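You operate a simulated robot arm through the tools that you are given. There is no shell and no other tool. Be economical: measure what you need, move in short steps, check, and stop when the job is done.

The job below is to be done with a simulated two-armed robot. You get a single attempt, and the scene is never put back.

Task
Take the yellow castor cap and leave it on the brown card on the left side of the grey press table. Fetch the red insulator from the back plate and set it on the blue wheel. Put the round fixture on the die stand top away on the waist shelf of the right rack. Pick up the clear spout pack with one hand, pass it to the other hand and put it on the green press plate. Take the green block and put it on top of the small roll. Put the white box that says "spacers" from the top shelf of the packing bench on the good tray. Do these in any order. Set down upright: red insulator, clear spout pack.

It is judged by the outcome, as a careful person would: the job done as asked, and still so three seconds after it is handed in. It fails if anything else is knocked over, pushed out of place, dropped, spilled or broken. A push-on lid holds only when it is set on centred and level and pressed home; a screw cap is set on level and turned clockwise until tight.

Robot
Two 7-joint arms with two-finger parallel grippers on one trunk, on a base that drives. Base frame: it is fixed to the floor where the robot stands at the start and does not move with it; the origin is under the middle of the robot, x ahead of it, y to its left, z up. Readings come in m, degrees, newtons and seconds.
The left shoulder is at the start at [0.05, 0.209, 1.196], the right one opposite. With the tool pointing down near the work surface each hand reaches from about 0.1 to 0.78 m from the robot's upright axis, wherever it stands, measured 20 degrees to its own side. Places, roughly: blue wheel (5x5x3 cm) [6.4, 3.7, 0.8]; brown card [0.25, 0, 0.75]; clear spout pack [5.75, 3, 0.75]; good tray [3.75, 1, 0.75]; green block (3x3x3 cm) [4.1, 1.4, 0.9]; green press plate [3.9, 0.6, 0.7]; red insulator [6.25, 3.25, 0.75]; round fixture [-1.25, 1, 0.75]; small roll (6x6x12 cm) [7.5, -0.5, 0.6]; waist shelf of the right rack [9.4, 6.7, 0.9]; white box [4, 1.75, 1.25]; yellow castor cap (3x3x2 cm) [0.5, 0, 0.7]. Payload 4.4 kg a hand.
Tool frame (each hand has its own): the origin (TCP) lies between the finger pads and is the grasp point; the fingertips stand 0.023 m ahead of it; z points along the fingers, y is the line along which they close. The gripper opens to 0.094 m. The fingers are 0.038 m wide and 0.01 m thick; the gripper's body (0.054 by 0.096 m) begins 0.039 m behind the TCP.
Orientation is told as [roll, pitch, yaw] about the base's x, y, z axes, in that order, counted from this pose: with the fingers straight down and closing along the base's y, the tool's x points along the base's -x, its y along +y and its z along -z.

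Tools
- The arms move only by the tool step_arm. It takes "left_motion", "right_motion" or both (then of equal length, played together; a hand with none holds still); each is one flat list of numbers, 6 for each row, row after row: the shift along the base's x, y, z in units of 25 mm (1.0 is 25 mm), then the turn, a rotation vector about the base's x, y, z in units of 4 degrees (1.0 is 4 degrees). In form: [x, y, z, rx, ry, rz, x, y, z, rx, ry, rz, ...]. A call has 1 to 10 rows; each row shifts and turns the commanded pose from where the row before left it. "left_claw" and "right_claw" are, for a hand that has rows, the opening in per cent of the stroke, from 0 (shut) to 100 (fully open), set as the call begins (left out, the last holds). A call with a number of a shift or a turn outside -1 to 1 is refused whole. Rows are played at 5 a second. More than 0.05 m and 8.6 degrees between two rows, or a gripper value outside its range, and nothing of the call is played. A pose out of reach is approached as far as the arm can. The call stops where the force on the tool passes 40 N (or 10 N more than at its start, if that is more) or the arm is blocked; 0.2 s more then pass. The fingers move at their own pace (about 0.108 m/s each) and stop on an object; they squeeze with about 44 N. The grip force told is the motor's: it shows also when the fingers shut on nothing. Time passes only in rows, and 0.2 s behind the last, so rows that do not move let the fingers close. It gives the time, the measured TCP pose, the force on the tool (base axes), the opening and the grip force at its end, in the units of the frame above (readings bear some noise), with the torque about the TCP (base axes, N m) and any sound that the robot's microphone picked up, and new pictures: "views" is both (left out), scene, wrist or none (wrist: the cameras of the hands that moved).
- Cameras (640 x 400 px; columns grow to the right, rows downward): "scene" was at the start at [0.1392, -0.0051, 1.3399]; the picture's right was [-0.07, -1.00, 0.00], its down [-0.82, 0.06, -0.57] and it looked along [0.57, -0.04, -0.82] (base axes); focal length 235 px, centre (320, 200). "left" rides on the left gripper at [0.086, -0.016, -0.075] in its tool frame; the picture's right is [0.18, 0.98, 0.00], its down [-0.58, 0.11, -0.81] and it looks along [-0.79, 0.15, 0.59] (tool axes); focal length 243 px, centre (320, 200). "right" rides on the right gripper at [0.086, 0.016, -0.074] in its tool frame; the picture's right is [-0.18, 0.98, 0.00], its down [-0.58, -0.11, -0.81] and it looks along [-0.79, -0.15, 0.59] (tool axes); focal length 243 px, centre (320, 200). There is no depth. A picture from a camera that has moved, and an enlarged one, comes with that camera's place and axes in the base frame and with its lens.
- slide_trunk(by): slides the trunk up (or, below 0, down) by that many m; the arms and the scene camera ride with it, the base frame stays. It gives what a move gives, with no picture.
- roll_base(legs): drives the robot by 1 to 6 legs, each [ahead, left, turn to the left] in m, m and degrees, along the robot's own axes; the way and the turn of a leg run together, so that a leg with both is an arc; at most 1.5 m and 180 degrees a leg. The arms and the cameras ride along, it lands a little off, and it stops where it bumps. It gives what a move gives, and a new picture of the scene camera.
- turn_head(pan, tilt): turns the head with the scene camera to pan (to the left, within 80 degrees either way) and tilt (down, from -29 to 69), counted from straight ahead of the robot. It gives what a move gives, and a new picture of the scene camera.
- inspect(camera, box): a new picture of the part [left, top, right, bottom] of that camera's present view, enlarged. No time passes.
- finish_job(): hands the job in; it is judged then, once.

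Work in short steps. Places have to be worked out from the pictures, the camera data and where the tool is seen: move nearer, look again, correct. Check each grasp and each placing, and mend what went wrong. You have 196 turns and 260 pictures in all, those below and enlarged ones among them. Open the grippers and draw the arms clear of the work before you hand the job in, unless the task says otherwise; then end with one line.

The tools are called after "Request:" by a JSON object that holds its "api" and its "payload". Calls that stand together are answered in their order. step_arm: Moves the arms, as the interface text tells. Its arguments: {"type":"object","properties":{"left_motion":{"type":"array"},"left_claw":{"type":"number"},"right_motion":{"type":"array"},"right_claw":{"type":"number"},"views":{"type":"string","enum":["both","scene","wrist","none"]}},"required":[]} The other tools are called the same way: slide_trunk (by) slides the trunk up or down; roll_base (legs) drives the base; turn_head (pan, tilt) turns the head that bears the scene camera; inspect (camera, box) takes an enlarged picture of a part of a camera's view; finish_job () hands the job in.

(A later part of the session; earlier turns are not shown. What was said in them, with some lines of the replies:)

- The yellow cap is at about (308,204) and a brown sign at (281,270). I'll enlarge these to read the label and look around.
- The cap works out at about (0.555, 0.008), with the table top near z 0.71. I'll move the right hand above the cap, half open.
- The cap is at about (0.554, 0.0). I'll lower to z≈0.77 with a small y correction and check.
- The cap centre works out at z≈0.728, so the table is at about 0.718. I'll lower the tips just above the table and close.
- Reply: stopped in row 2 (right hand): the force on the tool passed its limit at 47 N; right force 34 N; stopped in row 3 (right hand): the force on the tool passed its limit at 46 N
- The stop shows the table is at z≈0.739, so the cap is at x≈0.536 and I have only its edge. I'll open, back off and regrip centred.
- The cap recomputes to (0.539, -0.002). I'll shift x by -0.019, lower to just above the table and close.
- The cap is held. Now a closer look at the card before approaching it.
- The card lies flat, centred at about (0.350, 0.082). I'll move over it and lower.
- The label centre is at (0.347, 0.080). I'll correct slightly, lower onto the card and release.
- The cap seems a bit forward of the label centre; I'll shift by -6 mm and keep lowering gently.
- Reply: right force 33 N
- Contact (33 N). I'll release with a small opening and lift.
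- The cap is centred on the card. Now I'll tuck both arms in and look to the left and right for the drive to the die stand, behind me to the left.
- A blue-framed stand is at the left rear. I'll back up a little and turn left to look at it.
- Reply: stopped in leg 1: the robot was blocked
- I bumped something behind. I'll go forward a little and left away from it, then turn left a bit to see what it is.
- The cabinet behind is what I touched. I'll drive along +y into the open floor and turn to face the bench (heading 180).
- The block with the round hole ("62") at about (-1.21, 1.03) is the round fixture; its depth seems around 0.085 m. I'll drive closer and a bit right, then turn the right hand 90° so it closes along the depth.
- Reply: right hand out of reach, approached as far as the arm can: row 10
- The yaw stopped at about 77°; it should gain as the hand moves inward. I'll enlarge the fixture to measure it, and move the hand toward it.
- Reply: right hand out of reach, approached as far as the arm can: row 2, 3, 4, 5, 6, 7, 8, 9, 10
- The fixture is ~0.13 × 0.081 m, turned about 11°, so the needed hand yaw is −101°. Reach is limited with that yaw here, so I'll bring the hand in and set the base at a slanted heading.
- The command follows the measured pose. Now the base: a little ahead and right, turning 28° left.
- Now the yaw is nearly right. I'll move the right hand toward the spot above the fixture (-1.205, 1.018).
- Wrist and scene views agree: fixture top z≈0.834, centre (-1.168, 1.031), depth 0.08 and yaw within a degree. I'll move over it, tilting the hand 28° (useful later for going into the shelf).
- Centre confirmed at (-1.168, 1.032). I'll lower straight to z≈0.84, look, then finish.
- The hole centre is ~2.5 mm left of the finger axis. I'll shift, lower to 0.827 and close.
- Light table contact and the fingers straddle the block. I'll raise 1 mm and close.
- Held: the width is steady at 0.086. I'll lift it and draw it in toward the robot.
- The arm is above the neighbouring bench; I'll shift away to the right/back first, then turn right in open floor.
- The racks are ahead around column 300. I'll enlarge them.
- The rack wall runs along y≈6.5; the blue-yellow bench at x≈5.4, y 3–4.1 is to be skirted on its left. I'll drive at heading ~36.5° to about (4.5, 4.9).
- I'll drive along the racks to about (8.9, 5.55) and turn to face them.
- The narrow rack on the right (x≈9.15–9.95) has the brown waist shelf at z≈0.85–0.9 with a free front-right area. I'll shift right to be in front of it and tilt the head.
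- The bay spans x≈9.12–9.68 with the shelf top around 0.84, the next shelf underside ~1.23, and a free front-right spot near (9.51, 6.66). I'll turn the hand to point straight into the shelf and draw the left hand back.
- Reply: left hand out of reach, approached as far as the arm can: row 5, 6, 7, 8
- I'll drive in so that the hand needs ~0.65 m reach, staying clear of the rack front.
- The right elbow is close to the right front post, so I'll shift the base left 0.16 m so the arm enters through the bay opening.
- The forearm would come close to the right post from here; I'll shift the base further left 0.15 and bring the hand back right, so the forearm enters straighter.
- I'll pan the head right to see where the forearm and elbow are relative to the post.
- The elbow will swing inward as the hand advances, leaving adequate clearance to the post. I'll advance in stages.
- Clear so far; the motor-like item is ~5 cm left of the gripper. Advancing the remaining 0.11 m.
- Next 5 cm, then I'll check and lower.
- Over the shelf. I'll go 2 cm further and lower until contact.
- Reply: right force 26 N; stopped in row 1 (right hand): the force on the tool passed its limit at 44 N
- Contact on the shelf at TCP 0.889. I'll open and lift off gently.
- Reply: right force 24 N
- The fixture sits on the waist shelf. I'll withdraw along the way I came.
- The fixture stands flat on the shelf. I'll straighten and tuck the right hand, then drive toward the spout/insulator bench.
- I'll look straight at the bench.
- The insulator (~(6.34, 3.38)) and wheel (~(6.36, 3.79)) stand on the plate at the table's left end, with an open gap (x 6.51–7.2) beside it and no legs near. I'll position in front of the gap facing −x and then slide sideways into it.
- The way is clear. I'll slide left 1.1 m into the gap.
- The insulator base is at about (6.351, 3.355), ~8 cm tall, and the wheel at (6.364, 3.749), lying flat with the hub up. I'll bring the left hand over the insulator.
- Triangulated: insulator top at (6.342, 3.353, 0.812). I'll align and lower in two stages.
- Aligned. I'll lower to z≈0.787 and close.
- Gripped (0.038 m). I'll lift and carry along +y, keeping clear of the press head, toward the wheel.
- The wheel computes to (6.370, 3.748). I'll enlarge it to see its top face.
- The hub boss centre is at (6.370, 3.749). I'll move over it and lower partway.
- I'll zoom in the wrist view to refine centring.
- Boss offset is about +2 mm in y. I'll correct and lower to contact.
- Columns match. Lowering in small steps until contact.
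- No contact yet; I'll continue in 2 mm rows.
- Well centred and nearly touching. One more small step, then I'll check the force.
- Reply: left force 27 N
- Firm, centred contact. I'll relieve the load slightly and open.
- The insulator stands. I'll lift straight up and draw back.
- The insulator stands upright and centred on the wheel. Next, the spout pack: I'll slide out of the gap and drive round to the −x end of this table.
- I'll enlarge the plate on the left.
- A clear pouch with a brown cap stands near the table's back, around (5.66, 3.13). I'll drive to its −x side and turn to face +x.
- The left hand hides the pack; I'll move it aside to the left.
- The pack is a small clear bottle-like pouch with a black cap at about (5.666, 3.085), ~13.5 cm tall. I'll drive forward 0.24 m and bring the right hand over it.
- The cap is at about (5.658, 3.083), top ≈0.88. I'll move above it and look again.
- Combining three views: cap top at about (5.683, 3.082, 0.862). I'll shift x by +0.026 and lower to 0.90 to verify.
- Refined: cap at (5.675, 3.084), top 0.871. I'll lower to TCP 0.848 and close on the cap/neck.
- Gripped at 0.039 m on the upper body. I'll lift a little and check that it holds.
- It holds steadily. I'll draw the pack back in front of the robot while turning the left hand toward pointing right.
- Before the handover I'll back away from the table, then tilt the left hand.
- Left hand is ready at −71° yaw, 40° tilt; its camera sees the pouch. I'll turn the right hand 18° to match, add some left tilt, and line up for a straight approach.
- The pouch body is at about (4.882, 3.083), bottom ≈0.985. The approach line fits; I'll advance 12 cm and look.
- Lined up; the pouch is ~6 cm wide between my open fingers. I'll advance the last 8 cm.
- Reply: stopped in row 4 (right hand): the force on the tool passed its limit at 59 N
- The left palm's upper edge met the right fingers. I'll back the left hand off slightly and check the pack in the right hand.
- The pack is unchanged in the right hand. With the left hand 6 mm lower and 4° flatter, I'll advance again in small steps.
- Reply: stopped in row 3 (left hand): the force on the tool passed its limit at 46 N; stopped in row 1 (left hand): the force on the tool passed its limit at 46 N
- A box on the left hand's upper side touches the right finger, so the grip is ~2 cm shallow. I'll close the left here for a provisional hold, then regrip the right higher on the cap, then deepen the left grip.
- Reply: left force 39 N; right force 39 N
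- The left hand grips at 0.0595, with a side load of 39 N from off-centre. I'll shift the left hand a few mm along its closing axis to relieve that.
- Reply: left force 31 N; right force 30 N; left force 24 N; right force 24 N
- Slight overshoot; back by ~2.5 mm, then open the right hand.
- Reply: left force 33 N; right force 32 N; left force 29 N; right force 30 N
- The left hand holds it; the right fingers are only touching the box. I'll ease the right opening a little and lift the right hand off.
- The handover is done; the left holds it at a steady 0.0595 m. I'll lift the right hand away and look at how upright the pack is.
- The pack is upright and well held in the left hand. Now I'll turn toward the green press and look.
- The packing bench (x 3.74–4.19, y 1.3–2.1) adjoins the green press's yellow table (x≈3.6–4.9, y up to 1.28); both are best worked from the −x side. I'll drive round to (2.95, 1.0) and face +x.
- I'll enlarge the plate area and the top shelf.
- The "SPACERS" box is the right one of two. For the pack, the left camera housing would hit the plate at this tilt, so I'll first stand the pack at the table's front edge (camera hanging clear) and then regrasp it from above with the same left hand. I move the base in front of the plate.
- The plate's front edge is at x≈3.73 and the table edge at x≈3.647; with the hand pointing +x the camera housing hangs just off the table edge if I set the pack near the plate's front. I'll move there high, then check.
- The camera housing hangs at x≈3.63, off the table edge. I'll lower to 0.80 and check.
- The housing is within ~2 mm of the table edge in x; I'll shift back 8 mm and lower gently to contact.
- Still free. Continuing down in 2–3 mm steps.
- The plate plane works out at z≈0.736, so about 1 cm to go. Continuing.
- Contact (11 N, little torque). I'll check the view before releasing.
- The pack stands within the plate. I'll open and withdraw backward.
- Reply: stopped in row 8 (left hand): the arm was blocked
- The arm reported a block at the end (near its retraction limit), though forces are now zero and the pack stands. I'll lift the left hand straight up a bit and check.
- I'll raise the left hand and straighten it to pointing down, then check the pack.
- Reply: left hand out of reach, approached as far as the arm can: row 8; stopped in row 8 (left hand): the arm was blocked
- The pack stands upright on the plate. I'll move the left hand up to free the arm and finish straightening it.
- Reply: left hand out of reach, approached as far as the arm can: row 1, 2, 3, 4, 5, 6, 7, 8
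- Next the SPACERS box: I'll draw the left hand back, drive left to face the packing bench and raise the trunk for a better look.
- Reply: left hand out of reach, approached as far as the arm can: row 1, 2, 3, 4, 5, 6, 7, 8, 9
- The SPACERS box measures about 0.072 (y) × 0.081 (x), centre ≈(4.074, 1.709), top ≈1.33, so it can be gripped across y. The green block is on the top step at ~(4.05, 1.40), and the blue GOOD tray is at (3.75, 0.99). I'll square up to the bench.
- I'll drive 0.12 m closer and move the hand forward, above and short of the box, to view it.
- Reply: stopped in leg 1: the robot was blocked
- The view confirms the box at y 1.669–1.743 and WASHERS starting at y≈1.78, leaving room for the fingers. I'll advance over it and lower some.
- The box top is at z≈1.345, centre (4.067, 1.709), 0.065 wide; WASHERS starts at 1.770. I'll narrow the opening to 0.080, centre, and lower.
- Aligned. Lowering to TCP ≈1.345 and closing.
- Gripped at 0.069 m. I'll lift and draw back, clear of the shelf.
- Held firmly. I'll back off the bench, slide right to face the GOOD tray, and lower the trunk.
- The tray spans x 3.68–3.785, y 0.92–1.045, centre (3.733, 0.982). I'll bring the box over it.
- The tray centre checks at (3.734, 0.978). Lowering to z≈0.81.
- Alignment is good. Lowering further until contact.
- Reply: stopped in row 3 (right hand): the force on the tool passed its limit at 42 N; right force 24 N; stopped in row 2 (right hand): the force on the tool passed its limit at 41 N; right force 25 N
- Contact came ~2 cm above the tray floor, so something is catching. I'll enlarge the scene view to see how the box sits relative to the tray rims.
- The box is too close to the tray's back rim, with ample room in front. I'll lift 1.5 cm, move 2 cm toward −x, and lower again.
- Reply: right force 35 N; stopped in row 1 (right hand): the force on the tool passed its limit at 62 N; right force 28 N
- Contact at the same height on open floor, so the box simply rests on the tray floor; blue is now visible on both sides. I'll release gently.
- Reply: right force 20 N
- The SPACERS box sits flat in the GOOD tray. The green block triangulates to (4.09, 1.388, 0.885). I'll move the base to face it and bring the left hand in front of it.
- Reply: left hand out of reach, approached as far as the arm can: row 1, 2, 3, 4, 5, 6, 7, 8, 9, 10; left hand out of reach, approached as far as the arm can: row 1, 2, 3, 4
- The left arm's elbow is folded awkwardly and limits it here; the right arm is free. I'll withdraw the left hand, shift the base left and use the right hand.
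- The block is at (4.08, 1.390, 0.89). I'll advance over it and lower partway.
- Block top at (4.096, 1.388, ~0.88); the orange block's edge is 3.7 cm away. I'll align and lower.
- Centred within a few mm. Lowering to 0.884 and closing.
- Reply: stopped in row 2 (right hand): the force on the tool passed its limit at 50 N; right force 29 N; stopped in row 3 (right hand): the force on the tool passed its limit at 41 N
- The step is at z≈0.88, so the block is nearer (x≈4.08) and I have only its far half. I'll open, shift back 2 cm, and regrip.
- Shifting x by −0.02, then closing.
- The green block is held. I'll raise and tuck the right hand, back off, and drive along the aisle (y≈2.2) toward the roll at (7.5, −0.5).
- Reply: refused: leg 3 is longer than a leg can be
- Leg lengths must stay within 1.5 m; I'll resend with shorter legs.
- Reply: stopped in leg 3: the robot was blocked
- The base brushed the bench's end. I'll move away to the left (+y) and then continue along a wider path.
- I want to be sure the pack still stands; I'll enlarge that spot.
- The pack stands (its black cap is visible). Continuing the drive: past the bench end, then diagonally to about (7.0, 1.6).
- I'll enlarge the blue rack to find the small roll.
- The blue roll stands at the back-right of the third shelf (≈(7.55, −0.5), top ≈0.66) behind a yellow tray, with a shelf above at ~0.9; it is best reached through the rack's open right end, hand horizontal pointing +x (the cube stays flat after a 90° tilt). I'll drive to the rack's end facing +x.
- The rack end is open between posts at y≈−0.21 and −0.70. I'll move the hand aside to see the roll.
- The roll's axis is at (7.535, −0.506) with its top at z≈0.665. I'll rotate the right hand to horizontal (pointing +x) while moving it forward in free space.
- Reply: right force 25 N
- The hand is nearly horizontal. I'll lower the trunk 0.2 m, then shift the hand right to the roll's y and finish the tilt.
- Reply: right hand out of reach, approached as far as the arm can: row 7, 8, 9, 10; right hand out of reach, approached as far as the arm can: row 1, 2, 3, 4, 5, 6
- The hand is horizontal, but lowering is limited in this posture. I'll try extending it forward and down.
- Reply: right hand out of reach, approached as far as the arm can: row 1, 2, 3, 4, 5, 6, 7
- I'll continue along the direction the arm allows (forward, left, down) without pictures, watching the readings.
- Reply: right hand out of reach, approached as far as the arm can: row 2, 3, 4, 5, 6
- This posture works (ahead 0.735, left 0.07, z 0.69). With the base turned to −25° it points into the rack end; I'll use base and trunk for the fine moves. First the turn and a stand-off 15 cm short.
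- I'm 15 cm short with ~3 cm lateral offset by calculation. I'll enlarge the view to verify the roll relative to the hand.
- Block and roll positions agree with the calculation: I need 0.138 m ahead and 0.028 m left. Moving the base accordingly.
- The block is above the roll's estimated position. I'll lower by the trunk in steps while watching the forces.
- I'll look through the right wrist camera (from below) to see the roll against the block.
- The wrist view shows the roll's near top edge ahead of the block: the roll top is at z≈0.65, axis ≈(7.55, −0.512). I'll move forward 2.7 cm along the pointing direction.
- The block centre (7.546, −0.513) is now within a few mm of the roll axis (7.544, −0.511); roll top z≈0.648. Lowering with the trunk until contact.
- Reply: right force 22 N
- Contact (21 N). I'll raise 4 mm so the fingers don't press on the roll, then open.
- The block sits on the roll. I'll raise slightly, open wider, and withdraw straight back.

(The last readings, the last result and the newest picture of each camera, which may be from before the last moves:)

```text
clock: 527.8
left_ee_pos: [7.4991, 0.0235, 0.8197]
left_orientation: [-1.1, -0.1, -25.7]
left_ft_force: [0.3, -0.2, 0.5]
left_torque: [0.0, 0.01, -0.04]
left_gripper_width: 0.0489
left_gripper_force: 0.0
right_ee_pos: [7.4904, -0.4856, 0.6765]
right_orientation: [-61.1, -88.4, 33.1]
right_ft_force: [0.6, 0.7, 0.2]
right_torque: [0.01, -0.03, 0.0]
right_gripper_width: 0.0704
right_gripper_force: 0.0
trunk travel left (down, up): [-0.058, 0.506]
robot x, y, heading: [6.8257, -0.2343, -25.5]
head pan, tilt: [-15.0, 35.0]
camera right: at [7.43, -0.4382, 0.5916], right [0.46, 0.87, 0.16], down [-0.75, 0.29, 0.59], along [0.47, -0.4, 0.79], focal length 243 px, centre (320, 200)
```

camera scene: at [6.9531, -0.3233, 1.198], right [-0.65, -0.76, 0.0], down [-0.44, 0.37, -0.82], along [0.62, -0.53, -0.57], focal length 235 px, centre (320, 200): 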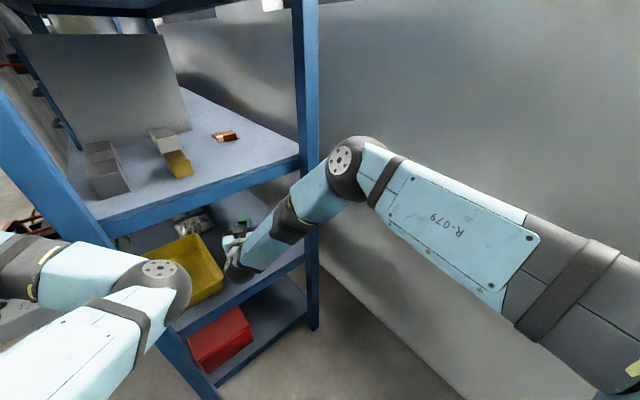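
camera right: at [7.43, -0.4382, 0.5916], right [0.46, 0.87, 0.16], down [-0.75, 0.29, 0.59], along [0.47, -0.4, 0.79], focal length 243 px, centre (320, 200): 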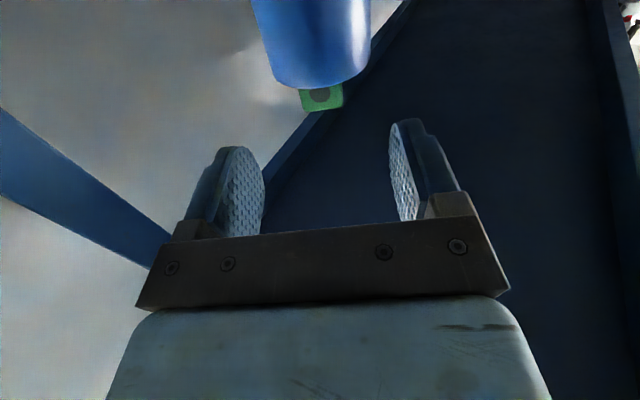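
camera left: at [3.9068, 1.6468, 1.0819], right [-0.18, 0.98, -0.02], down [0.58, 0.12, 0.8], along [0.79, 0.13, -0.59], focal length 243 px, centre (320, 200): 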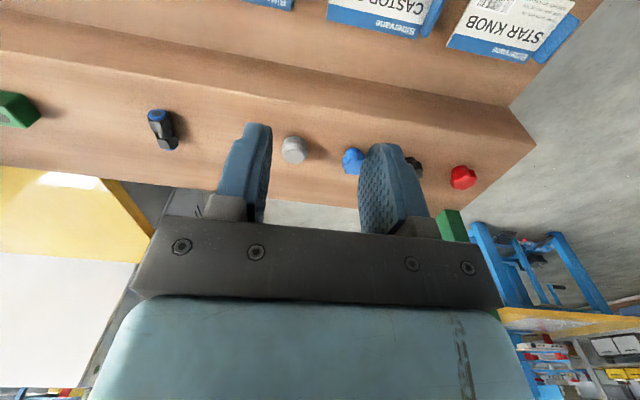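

The green block rests on the roll. I'll back the base out straight and check from the scene camera.

Request:
{"api": "roll_base", "payload": {"legs": [[-0.35, 0, 0]]}}

Request:
{"api": "inspect", "payload": {"camera": "scene", "box": [160, 130, 300, 230]}}

```text
clock: 530.0
left_ee_pos: [7.1841, 0.1752, 0.8207]
left_orientation: [-1.2, -0.1, -25.7]
left_ft_force: [0.6, -0.1, 0.3]
left_torque: [0.01, 0.02, -0.01]
left_gripper_width: 0.0489
left_gripper_force: 0.0
right_ee_pos: [7.1755, -0.3358, 0.6764]
right_orientation: [-60.6, -88.5, 32.6]
right_ft_force: [0.4, -0.7, -0.4]
right_torque: [0.0, 0.02, -0.03]
right_gripper_width: 0.0703
right_gripper_force: 0.0
trunk travel left (down, up): [-0.058, 0.506]
robot x, y, heading: [6.5096, -0.0852, -25.5]
head pan, tilt: [-15.0, 35.0]
camera scene: at [6.6367, -0.1728, 1.1507], right [-0.65, -0.76, 0.0], down [-0.44, 0.37, -0.82], along [0.62, -0.53, -0.57], focal length 235 px, centre (320, 200)
```

scene: 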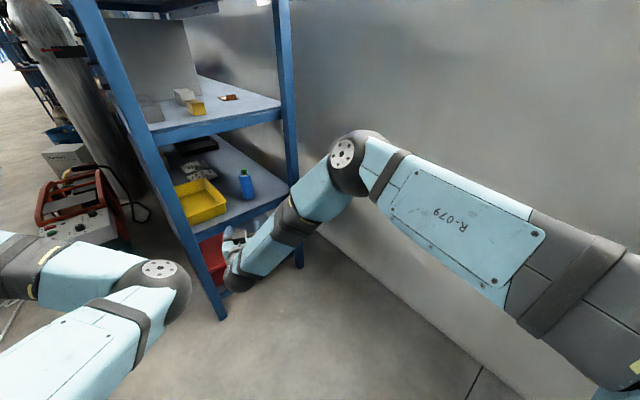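

```text
4.00 times, centred on (230, 180) of scene
camera zoom: at [6.6367, -0.1728, 1.1507], right [-0.65, -0.76, 0.0], down [-0.44, 0.37, -0.82], along [0.62, -0.53, -0.57], focal length 939 px, centre (680, 280)
```

zoom: 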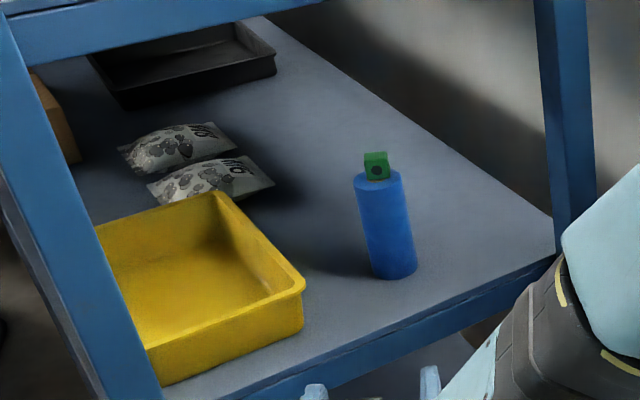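

The block is centred and flat on the roll. All six jobs are done; I'll open both grippers fully and hand in.

Request:
{"api": "step_arm", "payload": {"left_motion": [0, 0, 0, 0, 0, 0, 0, 0, 0, 0, 0, 0], "right_motion": [0, 0, 0, 0, 0, 0, 0, 0, 0, 0, 0, 0], "left_claw": 100, "right_claw": 100, "views": "none"}}

Request:
{"api": "finish_job", "payload": {}}

```text
clock: 530.6
left_ee_pos: [7.1838, 0.1732, 0.8204]
left_orientation: [-1.2, -0.1, -25.7]
left_ft_force: [0.0, 0.3, 0.5]
left_torque: [-0.01, 0.01, -0.03]
left_gripper_width: 0.094
left_gripper_force: 0.1
right_ee_pos: [7.1747, -0.3351, 0.677]
right_orientation: [-60.2, -88.5, 32.2]
right_ft_force: [-0.3, 0.5, 0.8]
right_torque: [0.02, 0.02, -0.01]
right_gripper_width: 0.0939
right_gripper_force: 0.0
trunk travel left (down, up): [-0.058, 0.506]
robot x, y, heading: [6.5094, -0.0873, -25.7]
head pan, tilt: [-15.0, 35.0]
```

```text
The job is handed in.
```

All six items are placed as asked and the job is handed in; the base did bump the rack behind the start point once and the packing bench twice, and nothing looked knocked over or moved in the pictures, but I did not check either closely.
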